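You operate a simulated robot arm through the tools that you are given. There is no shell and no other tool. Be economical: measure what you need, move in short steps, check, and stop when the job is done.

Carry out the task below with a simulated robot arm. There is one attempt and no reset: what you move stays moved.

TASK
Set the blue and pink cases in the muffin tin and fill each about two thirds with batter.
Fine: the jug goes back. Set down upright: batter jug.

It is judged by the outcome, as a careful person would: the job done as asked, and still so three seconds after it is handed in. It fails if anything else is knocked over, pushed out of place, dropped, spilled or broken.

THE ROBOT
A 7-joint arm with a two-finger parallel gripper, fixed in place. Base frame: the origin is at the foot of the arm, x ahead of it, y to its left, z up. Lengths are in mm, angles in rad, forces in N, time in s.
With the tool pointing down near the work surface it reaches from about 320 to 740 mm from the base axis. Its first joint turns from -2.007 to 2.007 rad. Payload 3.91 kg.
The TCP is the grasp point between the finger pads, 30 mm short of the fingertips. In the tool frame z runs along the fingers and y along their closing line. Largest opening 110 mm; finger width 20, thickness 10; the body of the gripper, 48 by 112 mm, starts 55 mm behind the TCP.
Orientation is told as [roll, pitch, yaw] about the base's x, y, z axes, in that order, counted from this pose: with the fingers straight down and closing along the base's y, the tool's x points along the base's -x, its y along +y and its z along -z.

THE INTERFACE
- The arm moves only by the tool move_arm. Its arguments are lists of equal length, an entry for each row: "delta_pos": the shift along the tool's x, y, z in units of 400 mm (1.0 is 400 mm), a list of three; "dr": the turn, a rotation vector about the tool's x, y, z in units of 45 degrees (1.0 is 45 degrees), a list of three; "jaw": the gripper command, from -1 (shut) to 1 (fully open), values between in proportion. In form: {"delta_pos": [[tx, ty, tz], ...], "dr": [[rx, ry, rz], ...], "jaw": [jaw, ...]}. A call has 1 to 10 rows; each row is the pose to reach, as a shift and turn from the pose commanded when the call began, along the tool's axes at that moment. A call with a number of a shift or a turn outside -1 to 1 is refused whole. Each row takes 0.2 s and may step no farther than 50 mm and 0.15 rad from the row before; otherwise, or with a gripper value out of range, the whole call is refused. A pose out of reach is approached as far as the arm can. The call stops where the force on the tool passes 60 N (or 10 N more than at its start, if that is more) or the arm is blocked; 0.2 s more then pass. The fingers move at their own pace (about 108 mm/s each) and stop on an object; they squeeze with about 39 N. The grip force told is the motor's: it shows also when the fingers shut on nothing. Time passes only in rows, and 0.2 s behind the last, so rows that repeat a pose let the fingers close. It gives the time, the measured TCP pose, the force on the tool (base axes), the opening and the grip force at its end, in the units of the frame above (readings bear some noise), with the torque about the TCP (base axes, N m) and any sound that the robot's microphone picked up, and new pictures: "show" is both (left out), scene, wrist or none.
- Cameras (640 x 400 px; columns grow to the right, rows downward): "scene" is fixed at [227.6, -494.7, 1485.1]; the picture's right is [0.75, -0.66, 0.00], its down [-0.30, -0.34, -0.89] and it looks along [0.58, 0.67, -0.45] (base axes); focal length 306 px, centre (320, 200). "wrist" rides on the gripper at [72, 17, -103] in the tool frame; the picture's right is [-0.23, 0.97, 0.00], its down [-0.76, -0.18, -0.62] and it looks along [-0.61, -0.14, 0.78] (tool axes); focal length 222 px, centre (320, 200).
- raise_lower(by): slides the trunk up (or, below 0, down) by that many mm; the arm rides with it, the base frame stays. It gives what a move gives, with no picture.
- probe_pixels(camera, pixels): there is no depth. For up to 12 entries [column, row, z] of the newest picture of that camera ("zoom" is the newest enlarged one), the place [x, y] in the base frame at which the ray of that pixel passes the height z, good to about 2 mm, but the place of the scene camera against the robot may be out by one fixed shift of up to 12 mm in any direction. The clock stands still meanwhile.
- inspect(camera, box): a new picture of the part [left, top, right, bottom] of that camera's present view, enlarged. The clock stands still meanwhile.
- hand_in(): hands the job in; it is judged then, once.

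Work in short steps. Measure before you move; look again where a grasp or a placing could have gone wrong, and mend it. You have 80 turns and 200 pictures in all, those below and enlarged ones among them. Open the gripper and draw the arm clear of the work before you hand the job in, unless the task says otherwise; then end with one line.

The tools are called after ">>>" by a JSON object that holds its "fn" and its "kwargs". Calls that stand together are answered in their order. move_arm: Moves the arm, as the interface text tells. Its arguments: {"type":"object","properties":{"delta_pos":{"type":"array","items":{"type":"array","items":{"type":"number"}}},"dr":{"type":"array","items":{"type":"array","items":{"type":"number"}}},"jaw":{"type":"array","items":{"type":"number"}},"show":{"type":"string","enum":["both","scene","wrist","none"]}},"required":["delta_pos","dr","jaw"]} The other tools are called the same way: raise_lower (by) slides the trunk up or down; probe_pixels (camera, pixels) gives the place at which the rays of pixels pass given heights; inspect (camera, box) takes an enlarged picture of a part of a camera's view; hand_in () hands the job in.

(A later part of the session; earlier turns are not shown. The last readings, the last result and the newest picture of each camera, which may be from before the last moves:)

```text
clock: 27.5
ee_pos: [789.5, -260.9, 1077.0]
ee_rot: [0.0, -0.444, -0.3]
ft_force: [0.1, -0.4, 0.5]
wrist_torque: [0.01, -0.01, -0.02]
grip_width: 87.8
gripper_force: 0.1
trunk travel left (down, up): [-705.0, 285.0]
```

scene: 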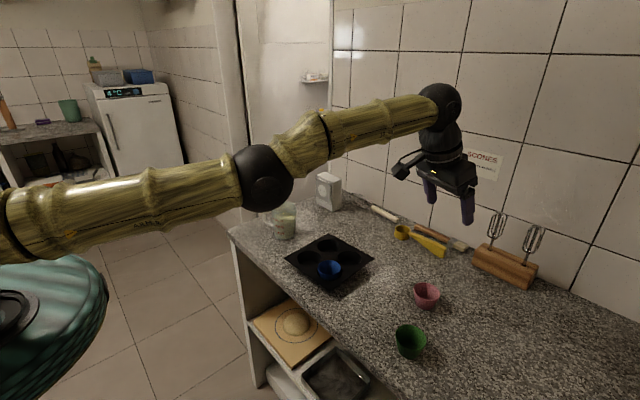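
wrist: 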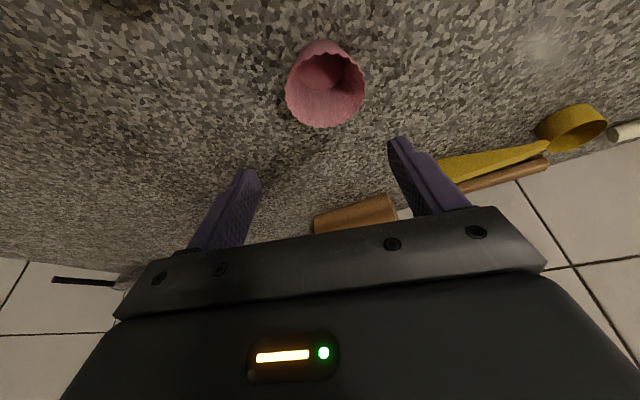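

Pattern fits a full-stretch singularity: vertical moves work, radial ones don't. With the trunk now lower, go down ~57 mm (into the workspace interior), then correct laterally toward the pink cup.

>>> {"fn": "move_arm", "kwargs": {"delta_pos": [[0.03, 0, 0.064], [0.061, 0, 0.129], [0.085, 0.03, 0.1175], [0.085, 0.055, 0.1175], [0.085, 0.055, 0.1175]], "dr": [[0, 0, 0], [0, 0, 0], [0, 0, 0], [0, 0, 0], [0, 0, 0]], "jaw": [0.6, 0.6, 0.6, 0.6, 0.6], "show": "both"}}

>>> {"fn": "inspect", "kwargs": {"camera": "wrist", "box": [210, 40, 450, 200]}}

```text
clock: 28.7
ee_pos: [804.4, -248.4, 1022.0]
ee_rot: [0.0, -0.445, -0.3]
ft_force: [0.0, 0.1, 0.3]
wrist_torque: [-0.03, 0.0, 0.01]
grip_width: 88.1
gripper_force: 0.1
out of reach, approached as far as the arm can: row 1, 2, 3, 4, 5
trunk travel left (down, up): [-705.0, 285.0]
```

scene: 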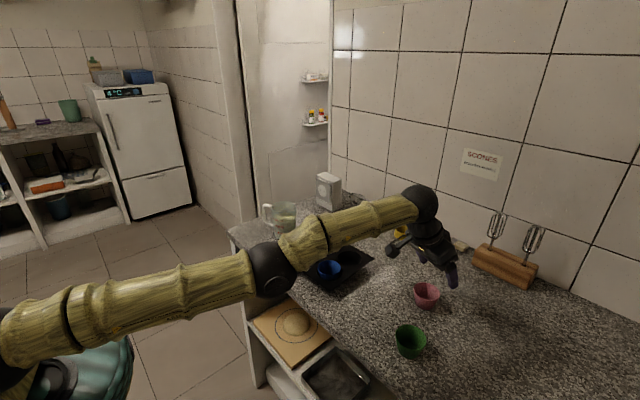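
wrist: 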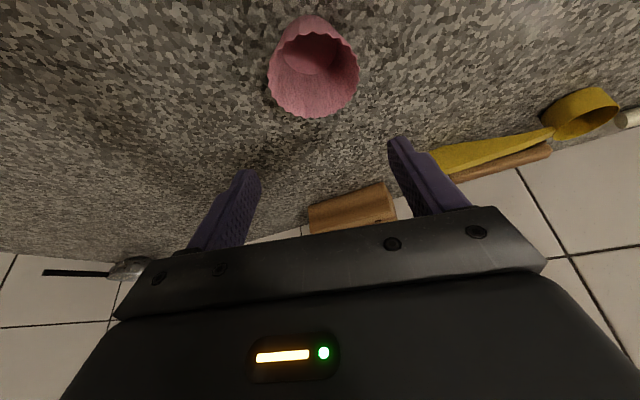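

```text
2.50 times, centred on (330, 120) of wrist
```

zoom: 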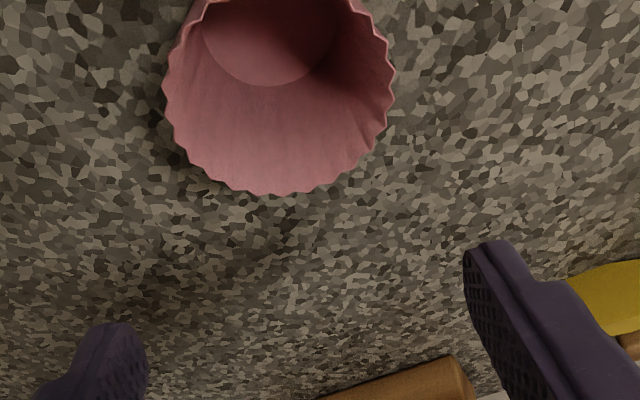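

The elbow appears below the shoulder–wrist line, i.e. at its over-straight limit, so inward moves are refused. Moving the arm downward relative to the shoulder should re-flex it: raise the trunk 130 mm and come down 135 mm with a slight inward component.

>>> {"fn": "raise_lower", "kwargs": {"by": 130}}

>>> {"fn": "move_arm", "kwargs": {"delta_pos": [[0.0755, 0, 0.0885], [0.151, 0, 0.177], [0.2265, 0, 0.2655], [0.2265, 0, 0.2655]], "dr": [[0, 0, 0], [0, 0, 0], [0, 0, 0], [0, 0, 0]], "jaw": [0.6, 0.6, 0.6, 0.6], "show": "scene"}}

```text
clock: 30.3
ee_pos: [803.6, -248.3, 1151.4]
ee_rot: [0.002, -0.444, -0.301]
ft_force: [-0.1, -0.6, 0.5]
wrist_torque: [-0.02, -0.02, -0.03]
grip_width: 88.2
gripper_force: 0.1
trunk travel left (down, up): [-835.0, 155.0]
```

```text
clock: 31.3
ee_pos: [806.6, -250.9, 1014.3]
ee_rot: [0.001, -0.444, -0.3]
ft_force: [-0.6, -0.3, -0.2]
wrist_torque: [0.0, -0.02, 0.04]
grip_width: 88.1
gripper_force: 0.0
out of reach, approached as far as the arm can: row 1, 2, 3, 4
trunk travel left (down, up): [-835.0, 155.0]
```

scene: 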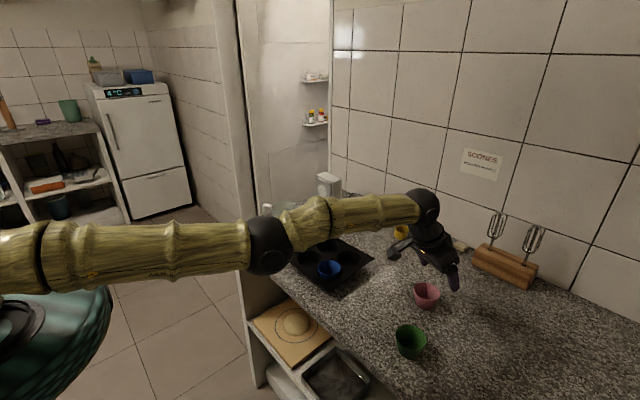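

Still pinned at the stretch boundary. Reverse out: untilt the tool while drawing the TCP in 100 mm and up 40 mm (wrist moving in slightly).

>>> {"fn": "move_arm", "kwargs": {"delta_pos": [[0.045, 0, -0.05], [0.09, 0, -0.1], [0.137, 0, -0.148], [0.1825, 0, -0.1975], [0.1825, 0, -0.1975]], "dr": [[0, 0.14, 0], [0, 0.28, 0], [0, 0.42, 0], [0, 0.567, 0], [0, 0.567, 0]], "jaw": [0.6, 0.6, 0.6, 0.6, 0.6], "show": "none"}}

>>> {"fn": "move_arm", "kwargs": {"delta_pos": [[0.02, 0.1, -0.03], [0.04, 0.2, -0.06], [0.08, 0.3, -0.08], [0.14, 0.38, -0.08]], "dr": [[0, 0, 0], [0, 0, 0], [0, 0, 0], [0, 0, 0]], "jaw": [0.6, 0.6, 0.6, 0.6], "show": "scene"}}

```text
clock: 32.5
ee_pos: [724.3, -223.1, 1053.0]
ee_rot: [0.0, 0.006, -0.3]
ft_force: [0.7, -0.2, 0.0]
wrist_torque: [-0.01, -0.01, 0.0]
grip_width: 87.9
gripper_force: 0.1
out of reach, approached as far as the arm can: row 1, 2, 3, 4, 5
trunk travel left (down, up): [-835.0, 155.0]
```

```text
clock: 33.5
ee_pos: [756.6, -65.9, 1085.8]
ee_rot: [-0.002, 0.004, -0.301]
ft_force: [0.0, 0.3, 0.7]
wrist_torque: [0.01, 0.01, -0.01]
grip_width: 87.9
gripper_force: 0.1
out of reach, approached as far as the arm can: row 1, 2, 3, 4
trunk travel left (down, up): [-835.0, 155.0]
```

scene: 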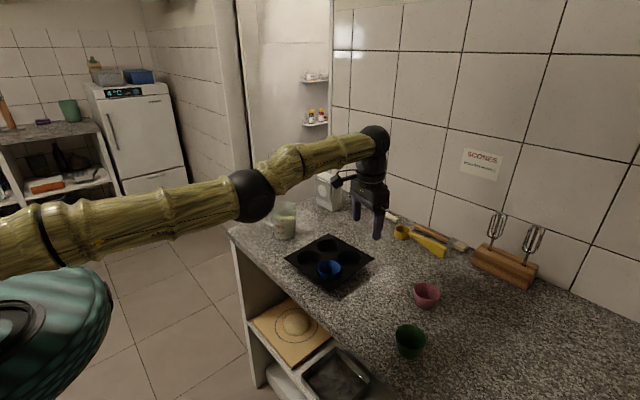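

Azimuth, height and orientation track but radius does not (759 mm). Earlier, upward motion was the one thing reported reachable, so try up combined with inward, keeping every row well inside.

>>> {"fn": "move_arm", "kwargs": {"delta_pos": [[0.06, 0, -0.1], [0.12, 0, -0.2], [0.18, 0, -0.3], [0.24, 0, -0.4], [0.3, 0, -0.5]], "dr": [[0, 0, 0], [0, 0, 0], [0, 0, 0], [0, 0, 0], [0, 0, 0]], "jaw": [0.6, 0.6, 0.6, 0.6, 0.6], "show": "scene"}}

```text
clock: 34.7
ee_pos: [705.4, -41.1, 1311.2]
ee_rot: [0.0, 0.003, -0.301]
ft_force: [-0.3, -0.2, 0.0]
wrist_torque: [-0.01, 0.01, -0.03]
grip_width: 88.5
gripper_force: 0.1
out of reach, approached as far as the arm can: row 1, 2, 3, 4, 5
trunk travel left (down, up): [-835.0, 155.0]
```

scene: 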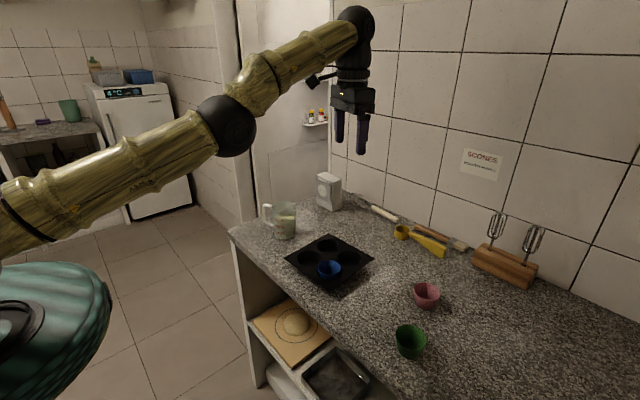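

Still on the full-stretch sphere: z and azimuth tracked. The remaining untested direction is sideways to -y with inward; z=1311 is free space, so try that.

>>> {"fn": "move_arm", "kwargs": {"delta_pos": [[0.06, -0.1, 0], [0.12, -0.2, 0], [0.18, -0.3, 0], [0.24, -0.4, 0], [0.3, -0.5, 0]], "dr": [[0, 0, 0], [0, 0, 0], [0, 0, 0], [0, 0, 0], [0, 0, 0]], "jaw": [0.6, 0.6, 0.6, 0.6, 0.6], "show": "scene"}}

```text
clock: 35.9
ee_pos: [652.6, -240.1, 1332.0]
ee_rot: [0.01, 0.004, -0.299]
ft_force: [-0.8, -1.3, 0.2]
wrist_torque: [0.11, -0.07, -0.03]
grip_width: 87.9
gripper_force: 0.1
out of reach, approached as far as the arm can: row 1, 2, 3, 4, 5
trunk travel left (down, up): [-835.0, 155.0]
```

scene: 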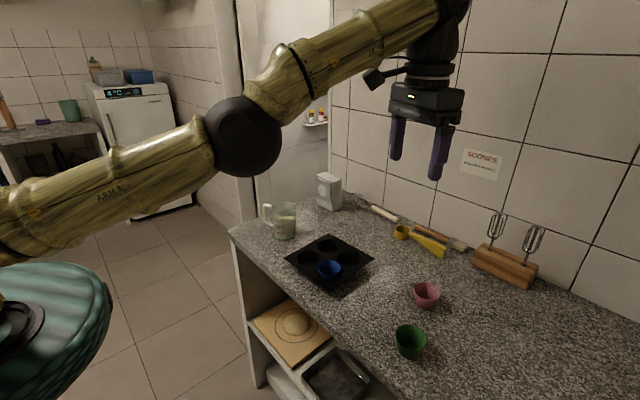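

Same result. Next idea: make the straight-arm direction infeasible by shoulder limit – raise the trunk to the top and drive the arm low, so the elbow must flex downward.

>>> {"fn": "raise_lower", "kwargs": {"by": 155}}

>>> {"fn": "move_arm", "kwargs": {"delta_pos": [[0.04, 0, 0.11], [0.08, 0, 0.22], [0.12, 0, 0.33], [0.16, 0, 0.44], [0.2, 0, 0.55], [0.24, 0, 0.66], [0.28, 0, 0.77], [0.32, 0, 0.88], [0.36, 0, 0.98]], "dr": [[0, 0, 0], [0, 0, 0], [0, 0, 0], [0, 0, 0], [0, 0, 0], [0, 0, 0], [0, 0, 0], [0, 0, 0], [0, 0, 0]], "jaw": [0.6, 0.6, 0.6, 0.6, 0.6, 0.6, 0.6, 0.6, 0.6], "show": "scene"}}

```text
clock: 37.7
ee_pos: [654.6, -237.7, 1488.0]
ee_rot: [-0.001, 0.004, -0.3]
ft_force: [-0.7, 0.1, 0.4]
wrist_torque: [0.01, 0.0, -0.01]
grip_width: 88.2
gripper_force: 0.2
trunk travel left (down, up): [-990.0, 0.0]
```

```text
clock: 39.7
ee_pos: [513.3, -192.6, 1098.0]
ee_rot: [0.0, 0.003, -0.3]
ft_force: [0.0, 0.4, 0.0]
wrist_torque: [0.05, -0.03, 0.0]
grip_width: 88.5
gripper_force: 0.0
out of reach, approached as far as the arm can: row 1, 2, 3
trunk travel left (down, up): [-990.0, 0.0]
```

scene: 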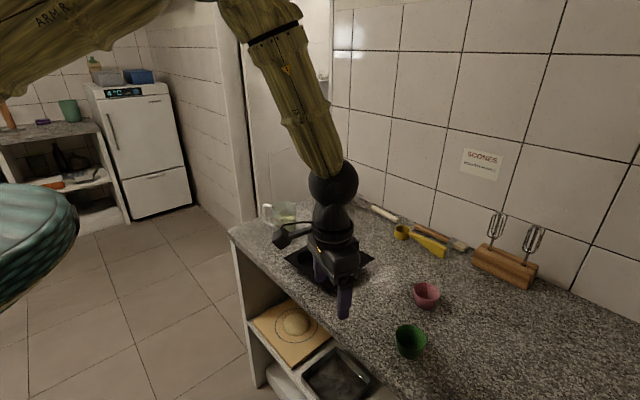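

Escaped: the elbow is flexed again and I'm at r=548. I'll stay clear of full stretch from now on. Move up 190 mm, then lower the trunk 215 mm so shoulder height suits the work.

>>> {"fn": "move_arm", "kwargs": {"delta_pos": [[0, 0, -0.12], [0, 0, -0.24], [0, 0, -0.36], [0, 0, -0.475]], "dr": [[0, 0, 0], [0, 0, 0], [0, 0, 0], [0, 0, 0]], "jaw": [0.6, 0.6, 0.6, 0.6], "show": "none"}}

>>> {"fn": "raise_lower", "kwargs": {"by": -215}}

```text
clock: 40.7
ee_pos: [512.6, -195.5, 1289.3]
ee_rot: [-0.001, 0.003, -0.298]
ft_force: [0.7, 0.4, 0.2]
wrist_torque: [0.0, 0.0, 0.0]
grip_width: 88.0
gripper_force: 0.0
trunk travel left (down, up): [-990.0, 0.0]
```

```text
clock: 43.0
ee_pos: [514.9, -194.1, 1073.4]
ee_rot: [0.001, 0.004, -0.299]
ft_force: [0.8, 0.3, 0.6]
wrist_torque: [-0.05, -0.01, -0.03]
grip_width: 87.7
gripper_force: 0.2
trunk travel left (down, up): [-775.0, 215.0]
```

Now tilt 0.55 rad outward while moving to a pre-grasp above/short of pink at about (750,-226,1040), within safe reach.

>>> {"fn": "move_arm", "kwargs": {"delta_pos": [[-0.1, 0.016, 0.014], [-0.2, 0.032, 0.028], [-0.3, 0.05, 0.042], [-0.4, 0.066, 0.056], [-0.5, 0.082, 0.07], [-0.585, 0.097, 0.0825]], "dr": [[0, -0.14, 0], [0, -0.28, 0], [0, -0.42, 0], [0, -0.56, 0], [0, -0.7, 0], [0, -0.7, 0]], "jaw": [0.6, 0.6, 0.6, 0.6, 0.6, 0.6], "show": "both"}}

>>> {"fn": "inspect", "kwargs": {"camera": "wrist", "box": [210, 40, 450, 200]}}

```text
clock: 44.4
ee_pos: [749.4, -227.7, 1036.1]
ee_rot: [-0.001, -0.545, -0.3]
ft_force: [-0.2, 0.7, -1.0]
wrist_torque: [0.0, -0.03, -0.03]
grip_width: 88.0
gripper_force: 0.1
trunk travel left (down, up): [-775.0, 215.0]
```

scene: 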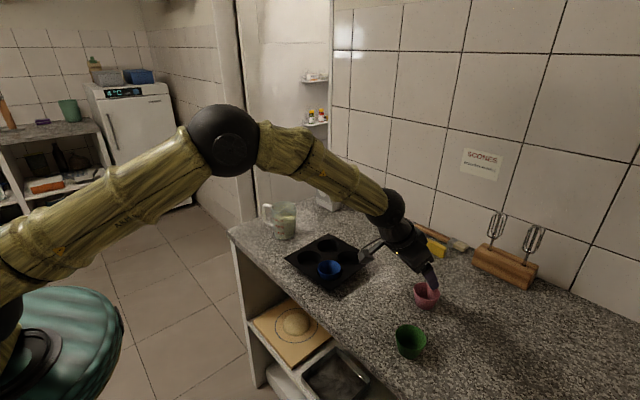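
wrist: 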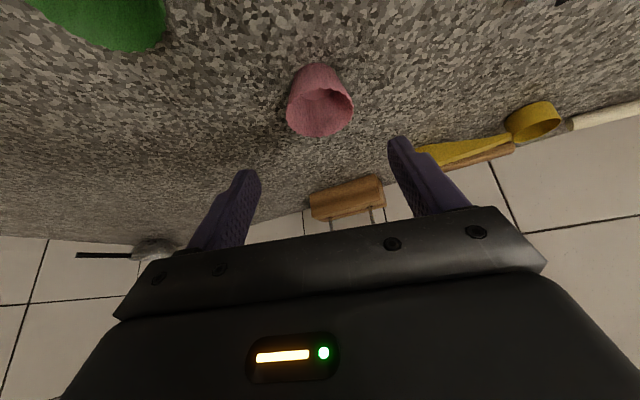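

```text
2.50 times, centred on (330, 120) of wrist
```

zoom: 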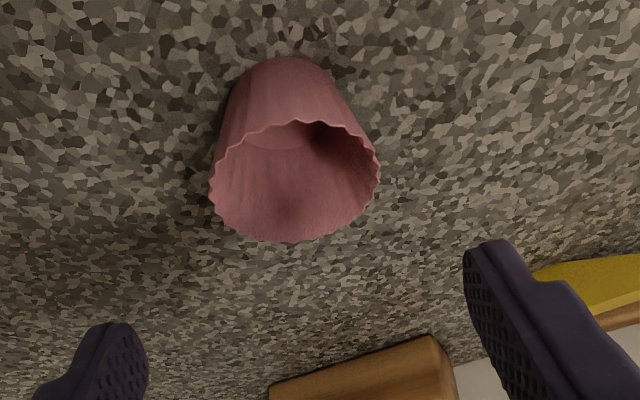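

Plenty of elbow bend now. Probe pink's rim at zoom (294,180).

>>> {"fn": "probe_pixels", "kwargs": {"camera": "zoom", "pixels": [[294, 181, 948], [209, 186, 948], [379, 175, 948], [290, 121, 948], [297, 242, 948]]}}

```text
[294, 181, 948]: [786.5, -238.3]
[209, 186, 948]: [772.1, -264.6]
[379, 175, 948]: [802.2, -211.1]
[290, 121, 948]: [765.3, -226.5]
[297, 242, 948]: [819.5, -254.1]
```

Pink centre ≈(791,-239.5). Advance to TCP (782,-237,964), mostly along the finger axis.

>>> {"fn": "move_arm", "kwargs": {"delta_pos": [[0.005, 0.003, 0.06], [0.012, 0.003, 0.12], [0.018, 0.003, 0.17], [0.02, 0.003, 0.198], [0.02, 0.003, 0.198]], "dr": [[0, 0, 0], [0, 0, 0], [0, 0, 0], [0, 0, 0], [0, 0, 0]], "jaw": [0.5, 0.5, 0.5, 0.5, 0.5], "show": "wrist"}}

>>> {"fn": "inspect", "kwargs": {"camera": "scene", "box": [380, 230, 480, 310]}}

```text
clock: 45.6
ee_pos: [782.5, -235.4, 966.1]
ee_rot: [0.0, -0.545, -0.301]
ft_force: [-0.7, -0.3, -0.6]
wrist_torque: [0.01, -0.01, 0.03]
grip_width: 82.6
gripper_force: 0.0
trunk travel left (down, up): [-775.0, 215.0]
```

wrist: 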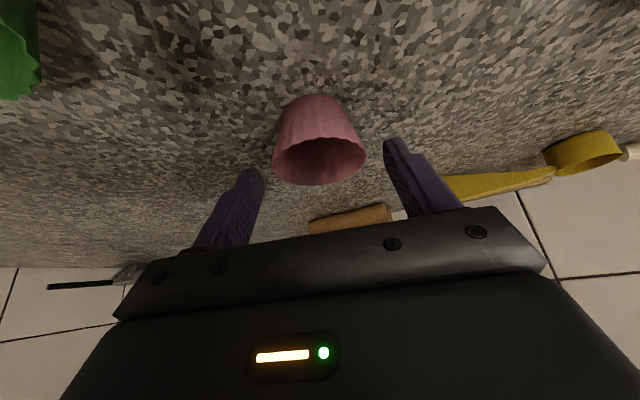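

```text
5.00 times, centred on (430, 270) of scene
```

zoom: 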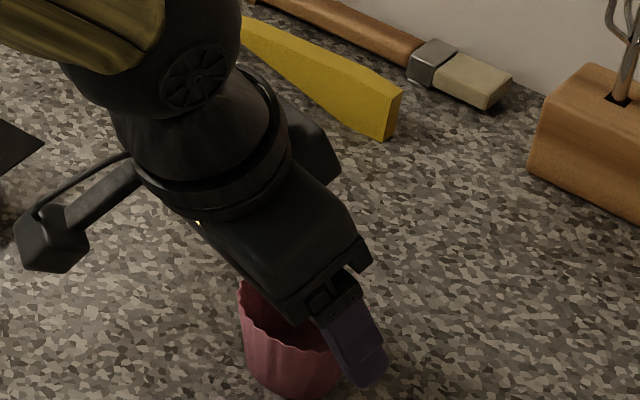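

Fingers straddle the rim on its widest line. Close gently.

>>> {"fn": "move_arm", "kwargs": {"delta_pos": [[0, 0, 0], [0, 0, 0], [0, 0, 0]], "dr": [[0, 0, 0], [0, 0, 0], [0, 0, 0]], "jaw": [0.2, 0.0, -0.02], "show": "wrist"}}

```text
clock: 46.4
ee_pos: [782.6, -235.1, 967.2]
ee_rot: [-0.001, -0.549, -0.302]
ft_force: [-1.3, 0.7, 4.8]
wrist_torque: [-0.07, 0.02, -0.03]
grip_width: 54.9
gripper_force: 39.4
trunk travel left (down, up): [-775.0, 215.0]
```

wrist: 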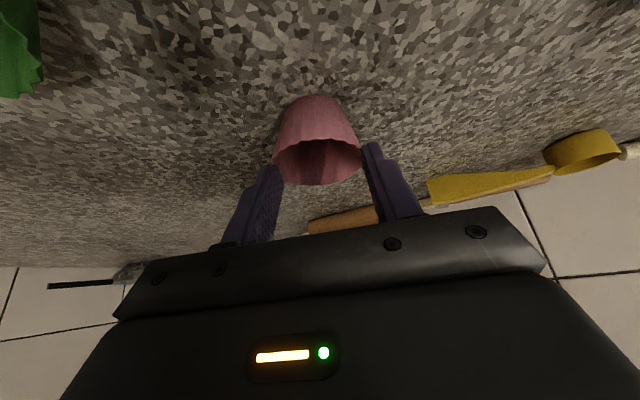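

Gripped at 54.9 mm with 39 N. Tighten the command slightly and lift straight up ~70 mm, checking that it hangs level.

>>> {"fn": "move_arm", "kwargs": {"delta_pos": [[0, 0, 0], [-0.026, 0, -0.043], [-0.052, 0, -0.086], [-0.091, 0, -0.15]], "dr": [[0, 0, 0], [0, 0, 0], [0, 0, 0], [0, 0, 0]], "jaw": [-0.1, -0.1, -0.1, -0.1], "show": "wrist"}}

>>> {"fn": "inspect", "kwargs": {"camera": "scene", "box": [380, 210, 480, 310]}}

```text
clock: 47.4
ee_pos: [781.0, -236.8, 1036.8]
ee_rot: [0.0, -0.546, -0.3]
ft_force: [-0.6, 0.1, -0.7]
wrist_torque: [-0.02, 0.02, 0.0]
grip_width: 53.4
gripper_force: 38.7
trunk travel left (down, up): [-775.0, 215.0]
```

wrist: 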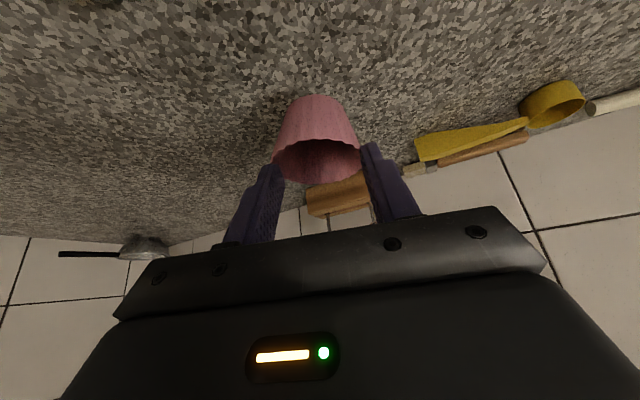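

```text
4.00 times, centred on (430, 260) of scene
```

zoom: 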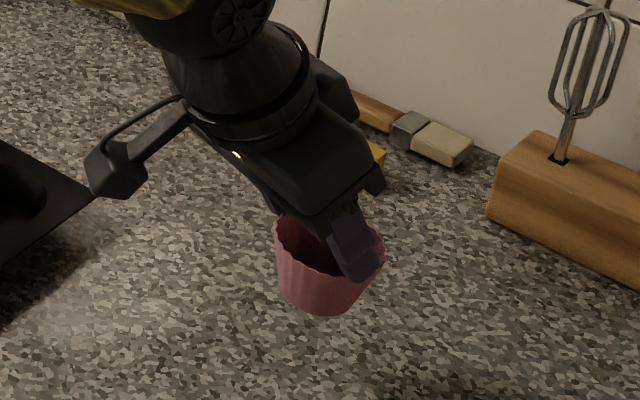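

Cup is held, slightly swung. Carry it level to above well B (TCP ≈(658,69,1037)).

>>> {"fn": "move_arm", "kwargs": {"delta_pos": [[0.055, 0.08, -0.034], [0.111, 0.16, -0.067], [0.166, 0.24, -0.101], [0.222, 0.32, -0.135], [0.277, 0.4, -0.168], [0.332, 0.48, -0.202], [0.388, 0.56, -0.235], [0.443, 0.639, -0.269]], "dr": [[0, 0, 0], [0, 0, 0], [0, 0, 0], [0, 0, 0], [0, 0, 0], [0, 0, 0], [0, 0, 0], [0, 0, 0]], "jaw": [-0.1, -0.1, -0.1, -0.1, -0.1, -0.1, -0.1, -0.1], "show": "both"}}

>>> {"fn": "inspect", "kwargs": {"camera": "scene", "box": [270, 210, 390, 300]}}

>>> {"fn": "inspect", "kwargs": {"camera": "wrist", "box": [210, 40, 450, 200]}}

```text
clock: 49.2
ee_pos: [656.5, 72.5, 1037.0]
ee_rot: [0.001, -0.548, -0.3]
ft_force: [0.3, -0.1, -0.3]
wrist_torque: [-0.01, 0.0, -0.03]
grip_width: 52.6
gripper_force: 39.3
trunk travel left (down, up): [-775.0, 215.0]
```

scene: 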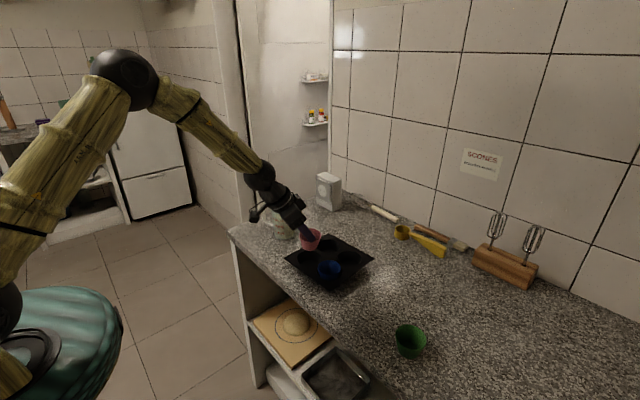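
wrist: 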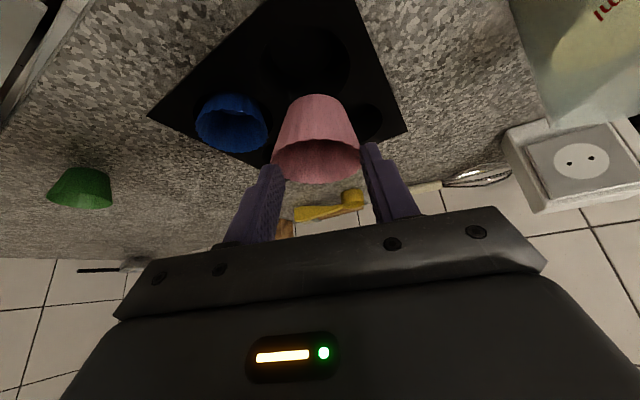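

```text
4.44 times, centred on (330, 255) of scene
```

zoom: 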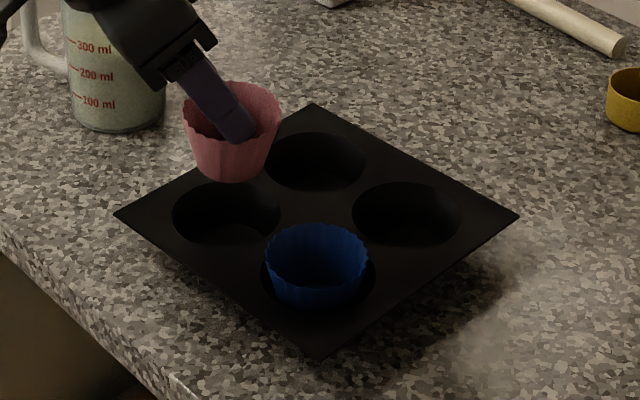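

```text
2.50 times, centred on (330, 120) of wrist
```

zoom: 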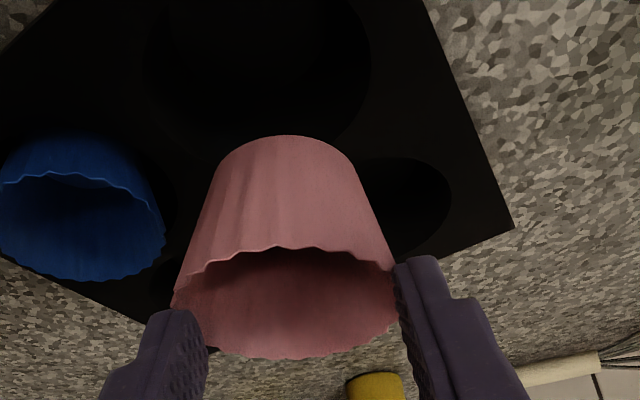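

Check where the cup actually hangs: probe base centre ≈(236,170) at z≈977 and rim ≈(232,110) at z≈1020 in the scene (shift ≈(+8,+5)), using the wrist view too.

>>> {"fn": "probe_pixels", "kwargs": {"camera": "zoom", "pixels": [[285, 305, 1020], [172, 300, 1020], [398, 268, 1020], [285, 138, 977], [255, 70, 928], [145, 75, 928], [370, 60, 928]]}}

>>> {"fn": "probe_pixels", "kwargs": {"camera": "scene", "pixels": [[308.2, 234.8, 1020], [311, 248.2, 977], [311, 248.2, 970], [308.2, 257.8, 928]]}}

```text
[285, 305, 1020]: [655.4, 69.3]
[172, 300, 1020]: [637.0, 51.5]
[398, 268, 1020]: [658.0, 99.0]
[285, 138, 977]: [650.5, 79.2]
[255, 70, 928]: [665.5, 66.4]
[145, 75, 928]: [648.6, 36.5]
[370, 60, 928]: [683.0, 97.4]
```

```text
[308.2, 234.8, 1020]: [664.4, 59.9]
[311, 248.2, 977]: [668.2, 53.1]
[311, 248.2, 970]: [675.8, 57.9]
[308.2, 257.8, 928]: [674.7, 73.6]
```

Cup rim is near (664,66), its bottom swung ~10° outward. Reduce tool tilt by 0.18 rad to level it, shift 6 mm outward and lower 20 mm, then look.

>>> {"fn": "move_arm", "kwargs": {"delta_pos": [[-0.006, 0.002, 0.004], [-0.013, 0.002, 0.008], [0.013, 0.002, 0.051]], "dr": [[0, 0.115, 0], [0, 0.229, 0], [0, 0.229, 0]], "jaw": [-0.06, -0.06, -0.06], "show": "wrist"}}

>>> {"fn": "inspect", "kwargs": {"camera": "scene", "box": [270, 220, 350, 280]}}

>>> {"fn": "inspect", "kwargs": {"camera": "wrist", "box": [210, 40, 450, 200]}}

```text
clock: 50.0
ee_pos: [665.1, 69.8, 1018.8]
ee_rot: [0.001, -0.367, -0.3]
ft_force: [0.3, -0.8, 1.0]
wrist_torque: [0.05, 0.04, 0.0]
grip_width: 51.7
gripper_force: 0.1
trunk travel left (down, up): [-775.0, 215.0]
```

wrist: 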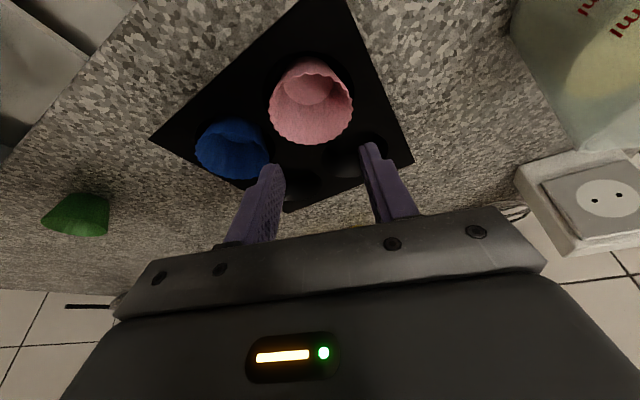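

```text
6.67 times, centred on (310, 250) of scene
```

zoom: 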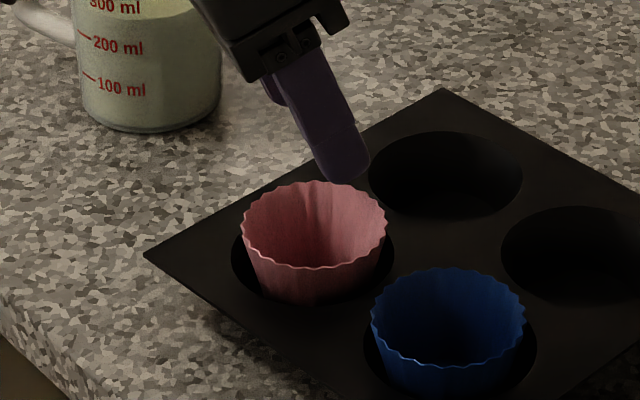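

```text
2.50 times, centred on (330, 120) of wrist
```

zoom: 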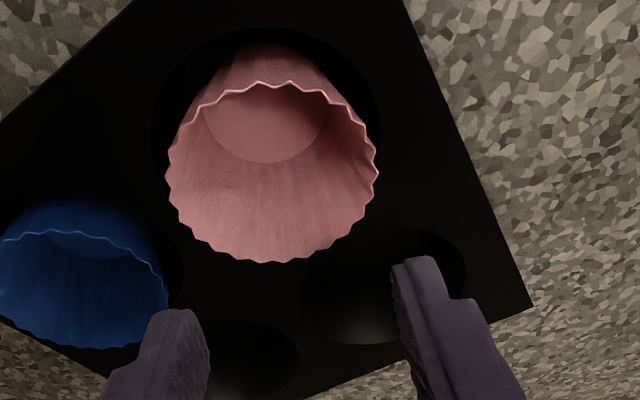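

The pink case slipped free and landed in well B upright. Back off along the finger axis and inspect how it sits.

>>> {"fn": "move_arm", "kwargs": {"delta_pos": [[0, 0, -0.1], [0.05, 0, -0.2], [0.1, 0, -0.28]], "dr": [[0, 0.15, 0], [0, 0.3, 0], [0, 0.467, 0]], "jaw": [0.5, 0.5, 0.6], "show": "wrist"}}

>>> {"fn": "inspect", "kwargs": {"camera": "scene", "box": [280, 225, 380, 295]}}

>>> {"fn": "inspect", "kwargs": {"camera": "wrist", "box": [240, 90, 440, 230]}}

```text
clock: 50.8
ee_pos: [590.4, 89.2, 1109.7]
ee_rot: [0.0, 0.0, -0.3]
ft_force: [-0.5, 0.3, 0.2]
wrist_torque: [0.01, 0.0, 0.03]
grip_width: 88.2
gripper_force: 0.1
trunk travel left (down, up): [-775.0, 215.0]
```

wrist: 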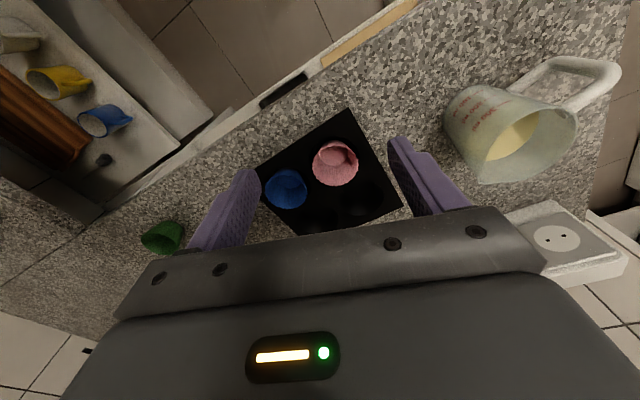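

```text
5.71 times, centred on (330, 260) of scene
```

zoom: 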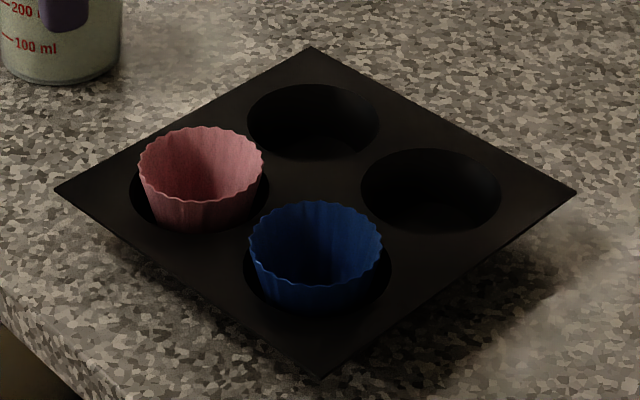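

```text
2.86 times, centred on (340, 160) of wrist
```

zoom: 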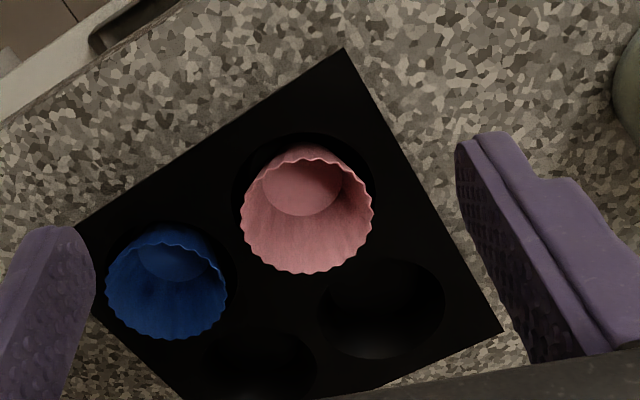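

Pink seems slightly higher than blue; compare rim heights by probing both cups' rims in both views.

>>> {"fn": "probe_pixels", "kwargs": {"camera": "zoom", "pixels": [[241, 215, 952], [374, 208, 952], [303, 150, 952], [308, 273, 952], [106, 285, 952], [227, 290, 952], [165, 240, 952], [170, 340, 952], [303, 195, 928]]}}

>>> {"fn": "probe_pixels", "kwargs": {"camera": "scene", "pixels": [[298.3, 253.4, 952], [320.2, 253.4, 952], [309.9, 247.2, 952], [309, 260.5, 952], [317.6, 267.5, 952], [341, 267.5, 952], [329.3, 260.2, 952], [329.3, 275.2, 952]]}}

```text
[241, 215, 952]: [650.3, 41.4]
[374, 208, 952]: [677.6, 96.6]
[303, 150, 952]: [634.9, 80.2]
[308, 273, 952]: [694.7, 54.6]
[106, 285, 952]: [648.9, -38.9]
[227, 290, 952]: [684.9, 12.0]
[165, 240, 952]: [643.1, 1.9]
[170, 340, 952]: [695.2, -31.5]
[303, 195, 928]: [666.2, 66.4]
```

```text
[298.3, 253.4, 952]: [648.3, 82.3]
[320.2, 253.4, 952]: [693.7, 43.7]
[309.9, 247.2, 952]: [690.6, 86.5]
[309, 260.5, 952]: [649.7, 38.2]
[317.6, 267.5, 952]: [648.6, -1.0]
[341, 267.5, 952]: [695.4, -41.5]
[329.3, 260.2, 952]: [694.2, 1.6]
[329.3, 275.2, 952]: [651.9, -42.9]
```

Both cases sit alike. Now the jug: turn to yaw -0.09 and move to (600,230) for a close measurement (staying well inside reach).

>>> {"fn": "move_arm", "kwargs": {"delta_pos": [[0.02, 0.1, 0], [0.04, 0.2, 0], [0.06, 0.3, 0], [0.08, 0.344, 0]], "dr": [[0, 0, -0.07], [0, 0, -0.14], [0, 0, -0.2], [0, 0, -0.271]], "jaw": [1, 1, 1, 1], "show": "wrist"}}

>>> {"fn": "inspect", "kwargs": {"camera": "wrist", "box": [240, 70, 480, 230]}}

```text
clock: 51.8
ee_pos: [602.5, 232.3, 1106.8]
ee_rot: [-0.001, 0.001, -0.087]
ft_force: [0.5, -0.1, -0.6]
wrist_torque: [0.03, -0.01, 0.01]
grip_width: 110.1
gripper_force: 0.0
trunk travel left (down, up): [-775.0, 215.0]
```

wrist: 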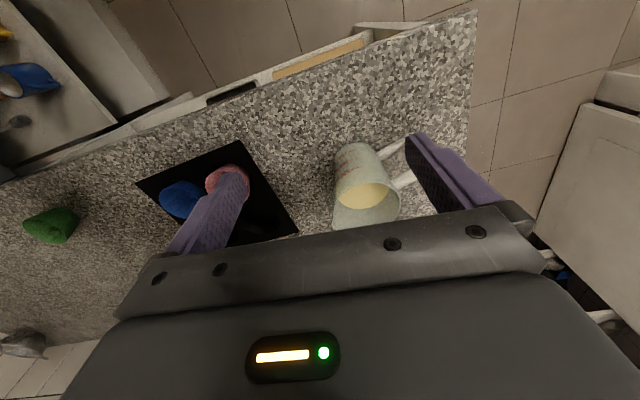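

```text
2.50 times, centred on (360, 150) of wrist
```

zoom: 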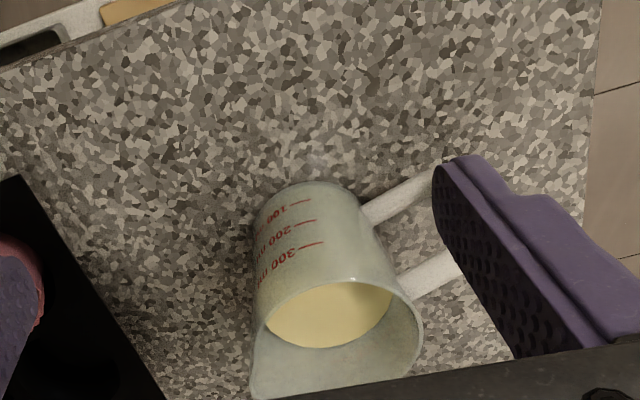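

Probe jug points: rim right (423,335), rim near edge (345,283), body base near edge (311,183), base left/right, handle, spout.

>>> {"fn": "probe_pixels", "kwargs": {"camera": "zoom", "pixels": [[423, 335, 1005], [345, 283, 1005], [255, 350, 1005], [253, 392, 1005], [311, 182, 905], [258, 210, 905], [366, 210, 905], [440, 170, 990], [395, 225, 990], [329, 315, 970]]}}

>>> {"fn": "inspect", "kwargs": {"camera": "scene", "box": [250, 185, 330, 250]}}

```text
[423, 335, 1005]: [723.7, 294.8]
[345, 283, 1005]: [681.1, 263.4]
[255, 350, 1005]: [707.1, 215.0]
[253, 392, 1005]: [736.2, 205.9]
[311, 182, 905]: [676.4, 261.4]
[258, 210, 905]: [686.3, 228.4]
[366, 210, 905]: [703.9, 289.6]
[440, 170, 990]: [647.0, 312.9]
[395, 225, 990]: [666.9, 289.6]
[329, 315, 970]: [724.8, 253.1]
```

```text
6.15 times, centred on (290, 218) of scene
```

zoom: 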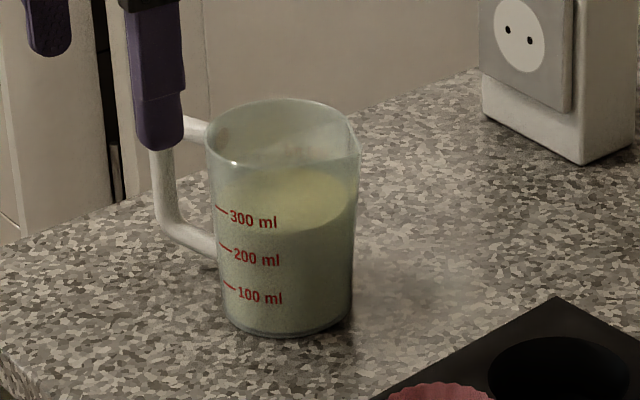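

Jug centre ≈(715,252), rim ≈1005, spout ≈-52°. Move above it with 0.25 rad outward tilt (fingers avoid the handle at 136°), stop at z 1085 to check.

>>> {"fn": "move_arm", "kwargs": {"delta_pos": [[-0.1, 0.02, 0], [-0.2, 0.05, 0.02], [-0.276, 0.0735, 0.055], [-0.276, 0.0735, 0.055]], "dr": [[0, -0.12, 0], [0, -0.24, 0], [0, -0.318, 0], [0, -0.318, 0]], "jaw": [1, 1, 1, 1], "show": "both"}}

>>> {"fn": "inspect", "kwargs": {"camera": "wrist", "box": [220, 30, 460, 190]}}

>>> {"fn": "inspect", "kwargs": {"camera": "scene", "box": [240, 165, 340, 245]}}

```text
clock: 52.8
ee_pos: [716.4, 253.0, 1086.3]
ee_rot: [0.0, -0.25, -0.087]
ft_force: [-0.8, -1.0, -0.1]
wrist_torque: [0.0, -0.02, -0.02]
grip_width: 110.0
gripper_force: 0.1
trunk travel left (down, up): [-775.0, 215.0]
```

scene: 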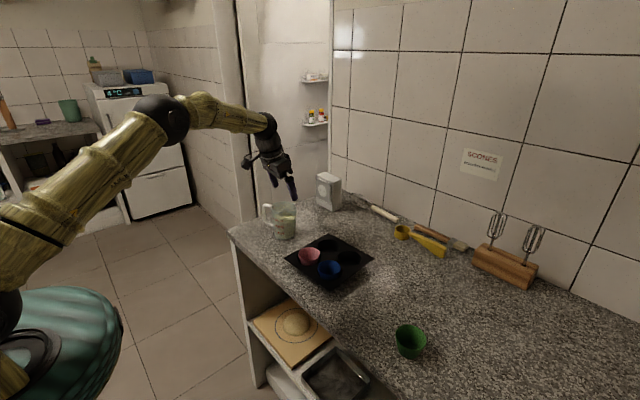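
wrist: 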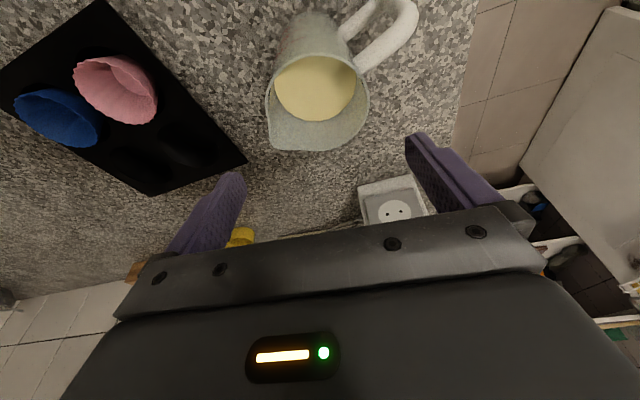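

```text
2.50 times, centred on (340, 110) of wrist
```

zoom: 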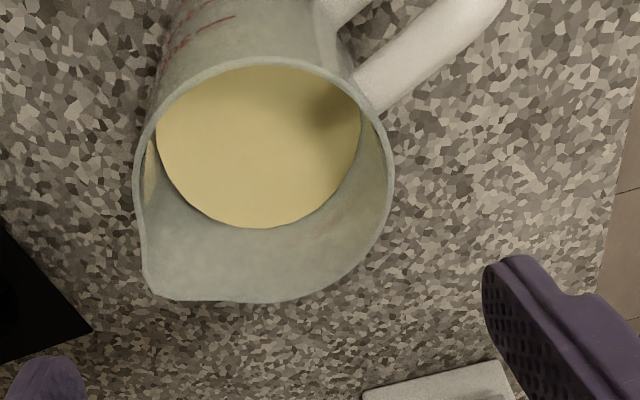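

```text
5.00 times, centred on (290, 205) of scene
```

zoom: 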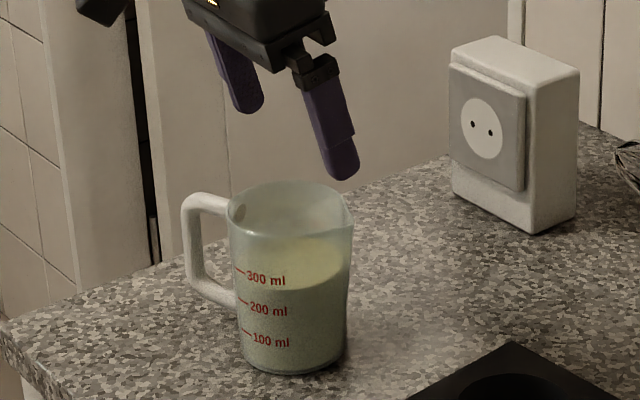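

Clear view of the rim. Probe rim left/right/near/far, spout tip and handle at z=1005 and 1000.

>>> {"fn": "probe_pixels", "kwargs": {"camera": "wrist", "pixels": [[265.6, 94, 1005], [369.6, 100, 1005], [316.8, 52.8, 1005], [332, 150, 1005], [272, 146.8, 1005], [360, 68, 1005], [408, 30, 1000], [318.4, 102, 1005], [265.6, 94, 1015], [369.6, 100, 1015]]}}

>>> {"fn": "probe_pixels", "kwargs": {"camera": "scene", "pixels": [[284.2, 205.6, 1005], [284.2, 205.6, 1010], [296, 208, 1005], [284.2, 205.6, 1000]]}}

```text
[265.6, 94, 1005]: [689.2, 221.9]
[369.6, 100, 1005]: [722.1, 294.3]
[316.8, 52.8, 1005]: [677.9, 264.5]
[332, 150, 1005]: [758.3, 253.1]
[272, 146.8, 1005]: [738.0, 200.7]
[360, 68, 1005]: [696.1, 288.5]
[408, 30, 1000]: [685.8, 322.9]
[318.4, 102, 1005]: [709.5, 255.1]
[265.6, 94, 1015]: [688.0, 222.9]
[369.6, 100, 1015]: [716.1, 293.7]
```

```text
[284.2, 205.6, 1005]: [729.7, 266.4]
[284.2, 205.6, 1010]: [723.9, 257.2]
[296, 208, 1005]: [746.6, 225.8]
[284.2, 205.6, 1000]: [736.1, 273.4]
```

Refined: centre (718,255), radius 40, spout ≈-68°, handle ≈116°. To keep fingers clear of both I'll yaw to -0.524 (fingers at 60°/-120°), staying above.

>>> {"fn": "move_arm", "kwargs": {"delta_pos": [[0, 0, 0], [0, 0, 0], [0, 0, 0], [0, 0, 0]], "dr": [[0.0458, 0, 0.18], [0.0917, 0, 0.359], [0.1375, 0, 0.539], [0.1375, 0, 0.539]], "jaw": [1, 1, 1, 1], "show": "wrist"}}

>>> {"fn": "inspect", "kwargs": {"camera": "wrist", "box": [220, 20, 460, 180]}}

```text
clock: 53.8
ee_pos: [714.9, 252.3, 1086.2]
ee_rot: [0.0, -0.25, -0.526]
ft_force: [-0.8, 0.1, -0.1]
wrist_torque: [0.03, -0.03, -0.01]
grip_width: 110.0
gripper_force: 0.1
trunk travel left (down, up): [-775.0, 215.0]
```

wrist: 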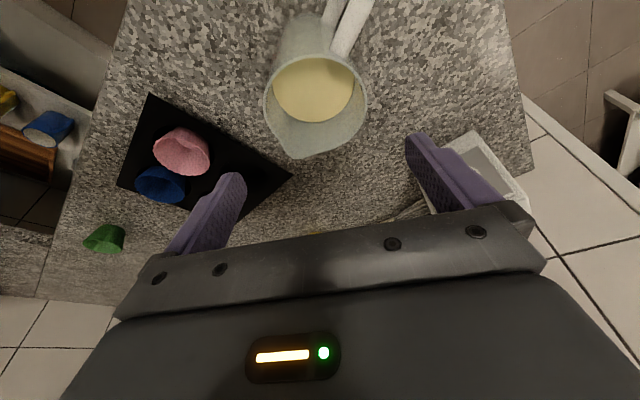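

```text
2.50 times, centred on (340, 100) of wrist
```

zoom: 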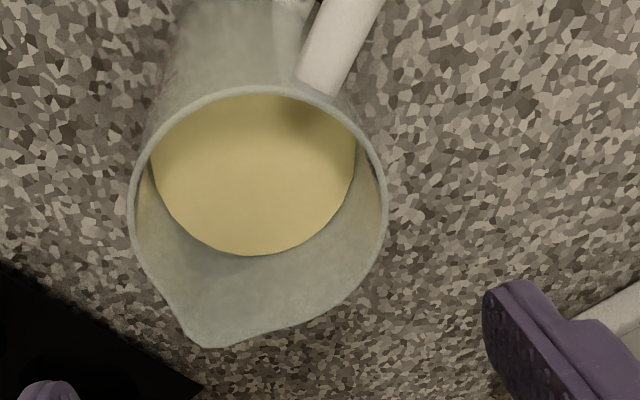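

Spout tip now clear at zoom (208,345). Probe again.

>>> {"fn": "probe_pixels", "kwargs": {"camera": "zoom", "pixels": [[127, 205, 1005], [388, 200, 1005], [258, 87, 1005], [208, 345, 1005], [320, 92, 1005], [310, 322, 1005], [345, 20, 1000], [127, 205, 1000], [388, 200, 1000], [258, 87, 1000]]}}

```text
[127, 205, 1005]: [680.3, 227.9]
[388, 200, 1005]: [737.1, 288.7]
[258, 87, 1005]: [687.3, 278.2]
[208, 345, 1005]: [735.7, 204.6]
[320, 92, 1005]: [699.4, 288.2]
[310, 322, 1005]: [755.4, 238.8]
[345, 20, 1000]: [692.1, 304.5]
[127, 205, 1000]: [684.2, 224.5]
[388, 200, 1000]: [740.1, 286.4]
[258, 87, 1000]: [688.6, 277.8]
```

Fit: centre (714.5,255), r≈41, spout bearing -67.5°. Descend straight to TCP z≈975 with tilt going to 0.35, jaw fully open.

>>> {"fn": "move_arm", "kwargs": {"delta_pos": [[0.01, 0.004, 0.03], [0.027, 0.004, 0.1], [0.046, 0.004, 0.18], [0.06, 0.004, 0.235], [0.0686, 0.004, 0.269]], "dr": [[0, -0.1, 0], [0, -0.127, 0], [0, -0.127, 0], [0, -0.127, 0], [0, -0.127, 0]], "jaw": [1, 1, 1, 1, 1], "show": "both"}}

>>> {"fn": "inspect", "kwargs": {"camera": "scene", "box": [240, 165, 340, 245]}}

```text
clock: 55.0
ee_pos: [716.1, 254.7, 974.5]
ee_rot: [0.001, -0.348, -0.524]
ft_force: [0.4, -0.5, 0.5]
wrist_torque: [-0.02, -0.01, -0.04]
grip_width: 110.0
gripper_force: 0.1
trunk travel left (down, up): [-775.0, 215.0]
```

scene: 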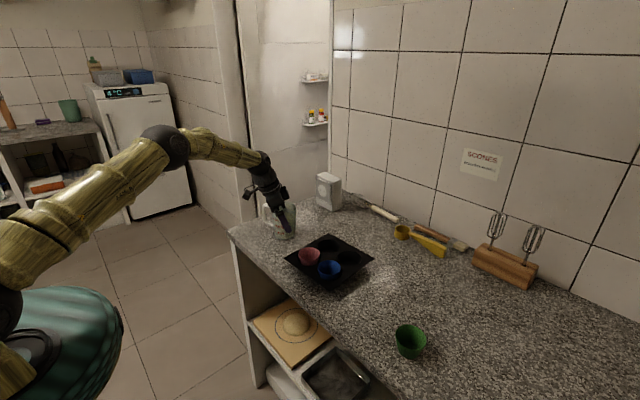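
wrist: 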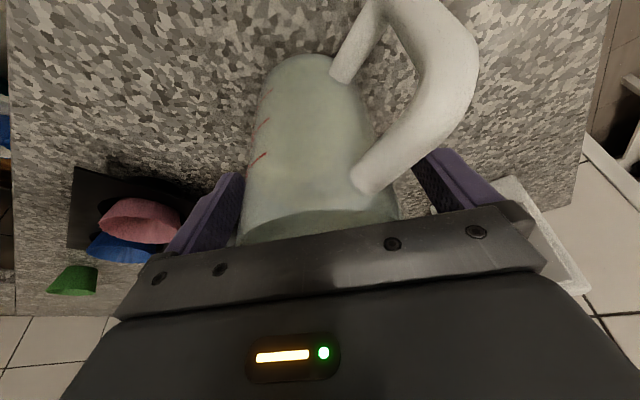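

```text
5.00 times, centred on (290, 205) of scene
```

zoom: 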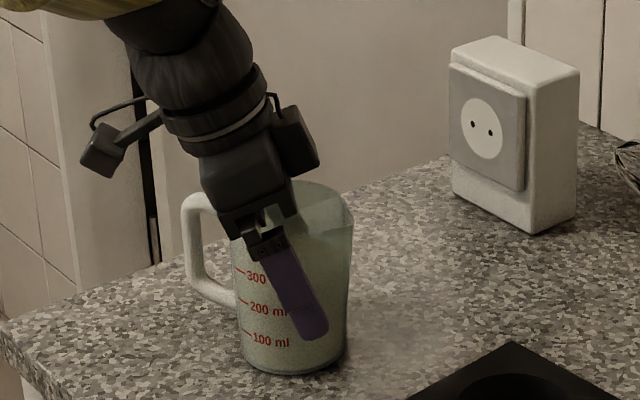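

Fingers straddle the body with clear gap to the handle. Close on the jug.

>>> {"fn": "move_arm", "kwargs": {"delta_pos": [[0, 0, 0], [0, 0, 0], [0, 0, 0]], "dr": [[0, 0, 0], [0, 0, 0], [0, 0, 0]], "jaw": [0.6, 0.2, 0.0], "show": "wrist"}}

>>> {"fn": "inspect", "kwargs": {"camera": "scene", "box": [240, 165, 340, 245]}}

```text
clock: 55.8
ee_pos: [715.8, 254.2, 974.3]
ee_rot: [0.0, -0.349, -0.522]
ft_force: [-0.2, -0.9, -0.2]
wrist_torque: [-0.04, -0.03, -0.03]
grip_width: 78.0
gripper_force: 39.2
trunk travel left (down, up): [-775.0, 215.0]
```

wrist: 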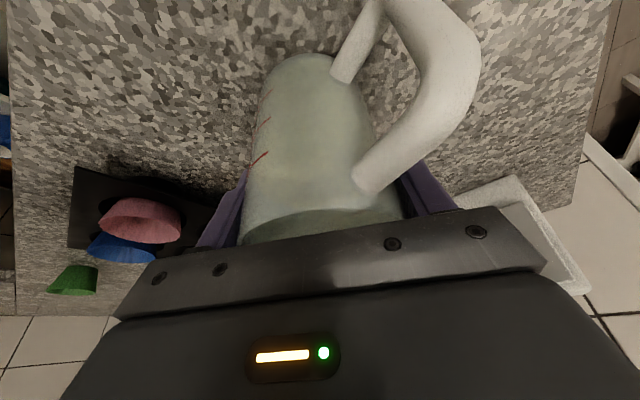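

```text
5.00 times, centred on (290, 205) of scene
```

zoom: 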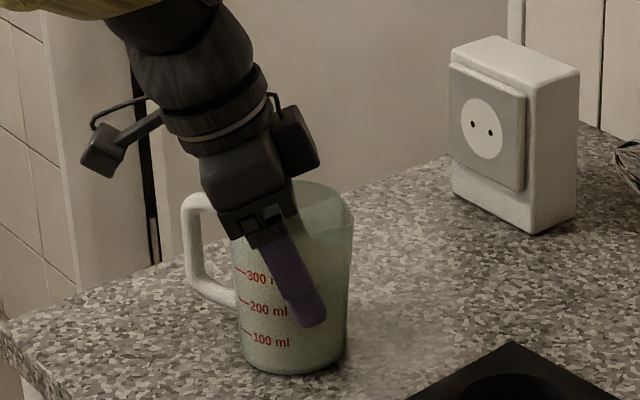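

Jug gripped at 78 mm, 39 N. Lift slowly 20 mm and check weight and slip.

>>> {"fn": "move_arm", "kwargs": {"delta_pos": [[-0.004, 0, -0.012], [-0.009, 0, -0.025], [-0.0171, 0, -0.047], [-0.0171, 0, -0.047]], "dr": [[0, 0, 0], [0, 0, 0], [0, 0, 0], [0, 0, 0]], "jaw": [0, 0, 0, 0], "show": "none"}}

>>> {"fn": "inspect", "kwargs": {"camera": "scene", "box": [240, 165, 340, 245]}}

```text
clock: 56.8
ee_pos: [715.5, 253.5, 995.7]
ee_rot: [0.0, -0.347, -0.524]
ft_force: [-0.8, 0.3, -3.6]
wrist_torque: [-0.03, -0.05, 0.01]
grip_width: 78.2
gripper_force: 38.8
trunk travel left (down, up): [-775.0, 215.0]
```

```text
5.00 times, centred on (290, 205) of scene
```

zoom: 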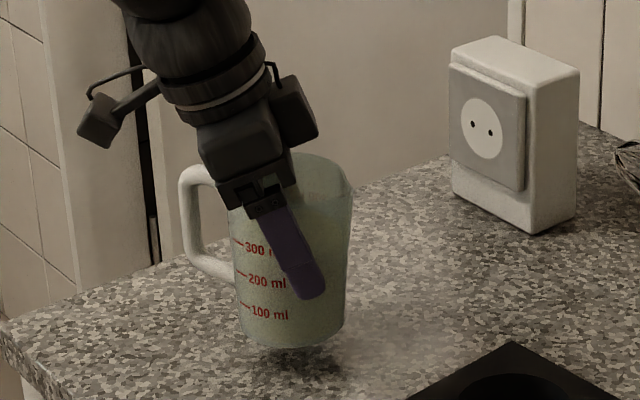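

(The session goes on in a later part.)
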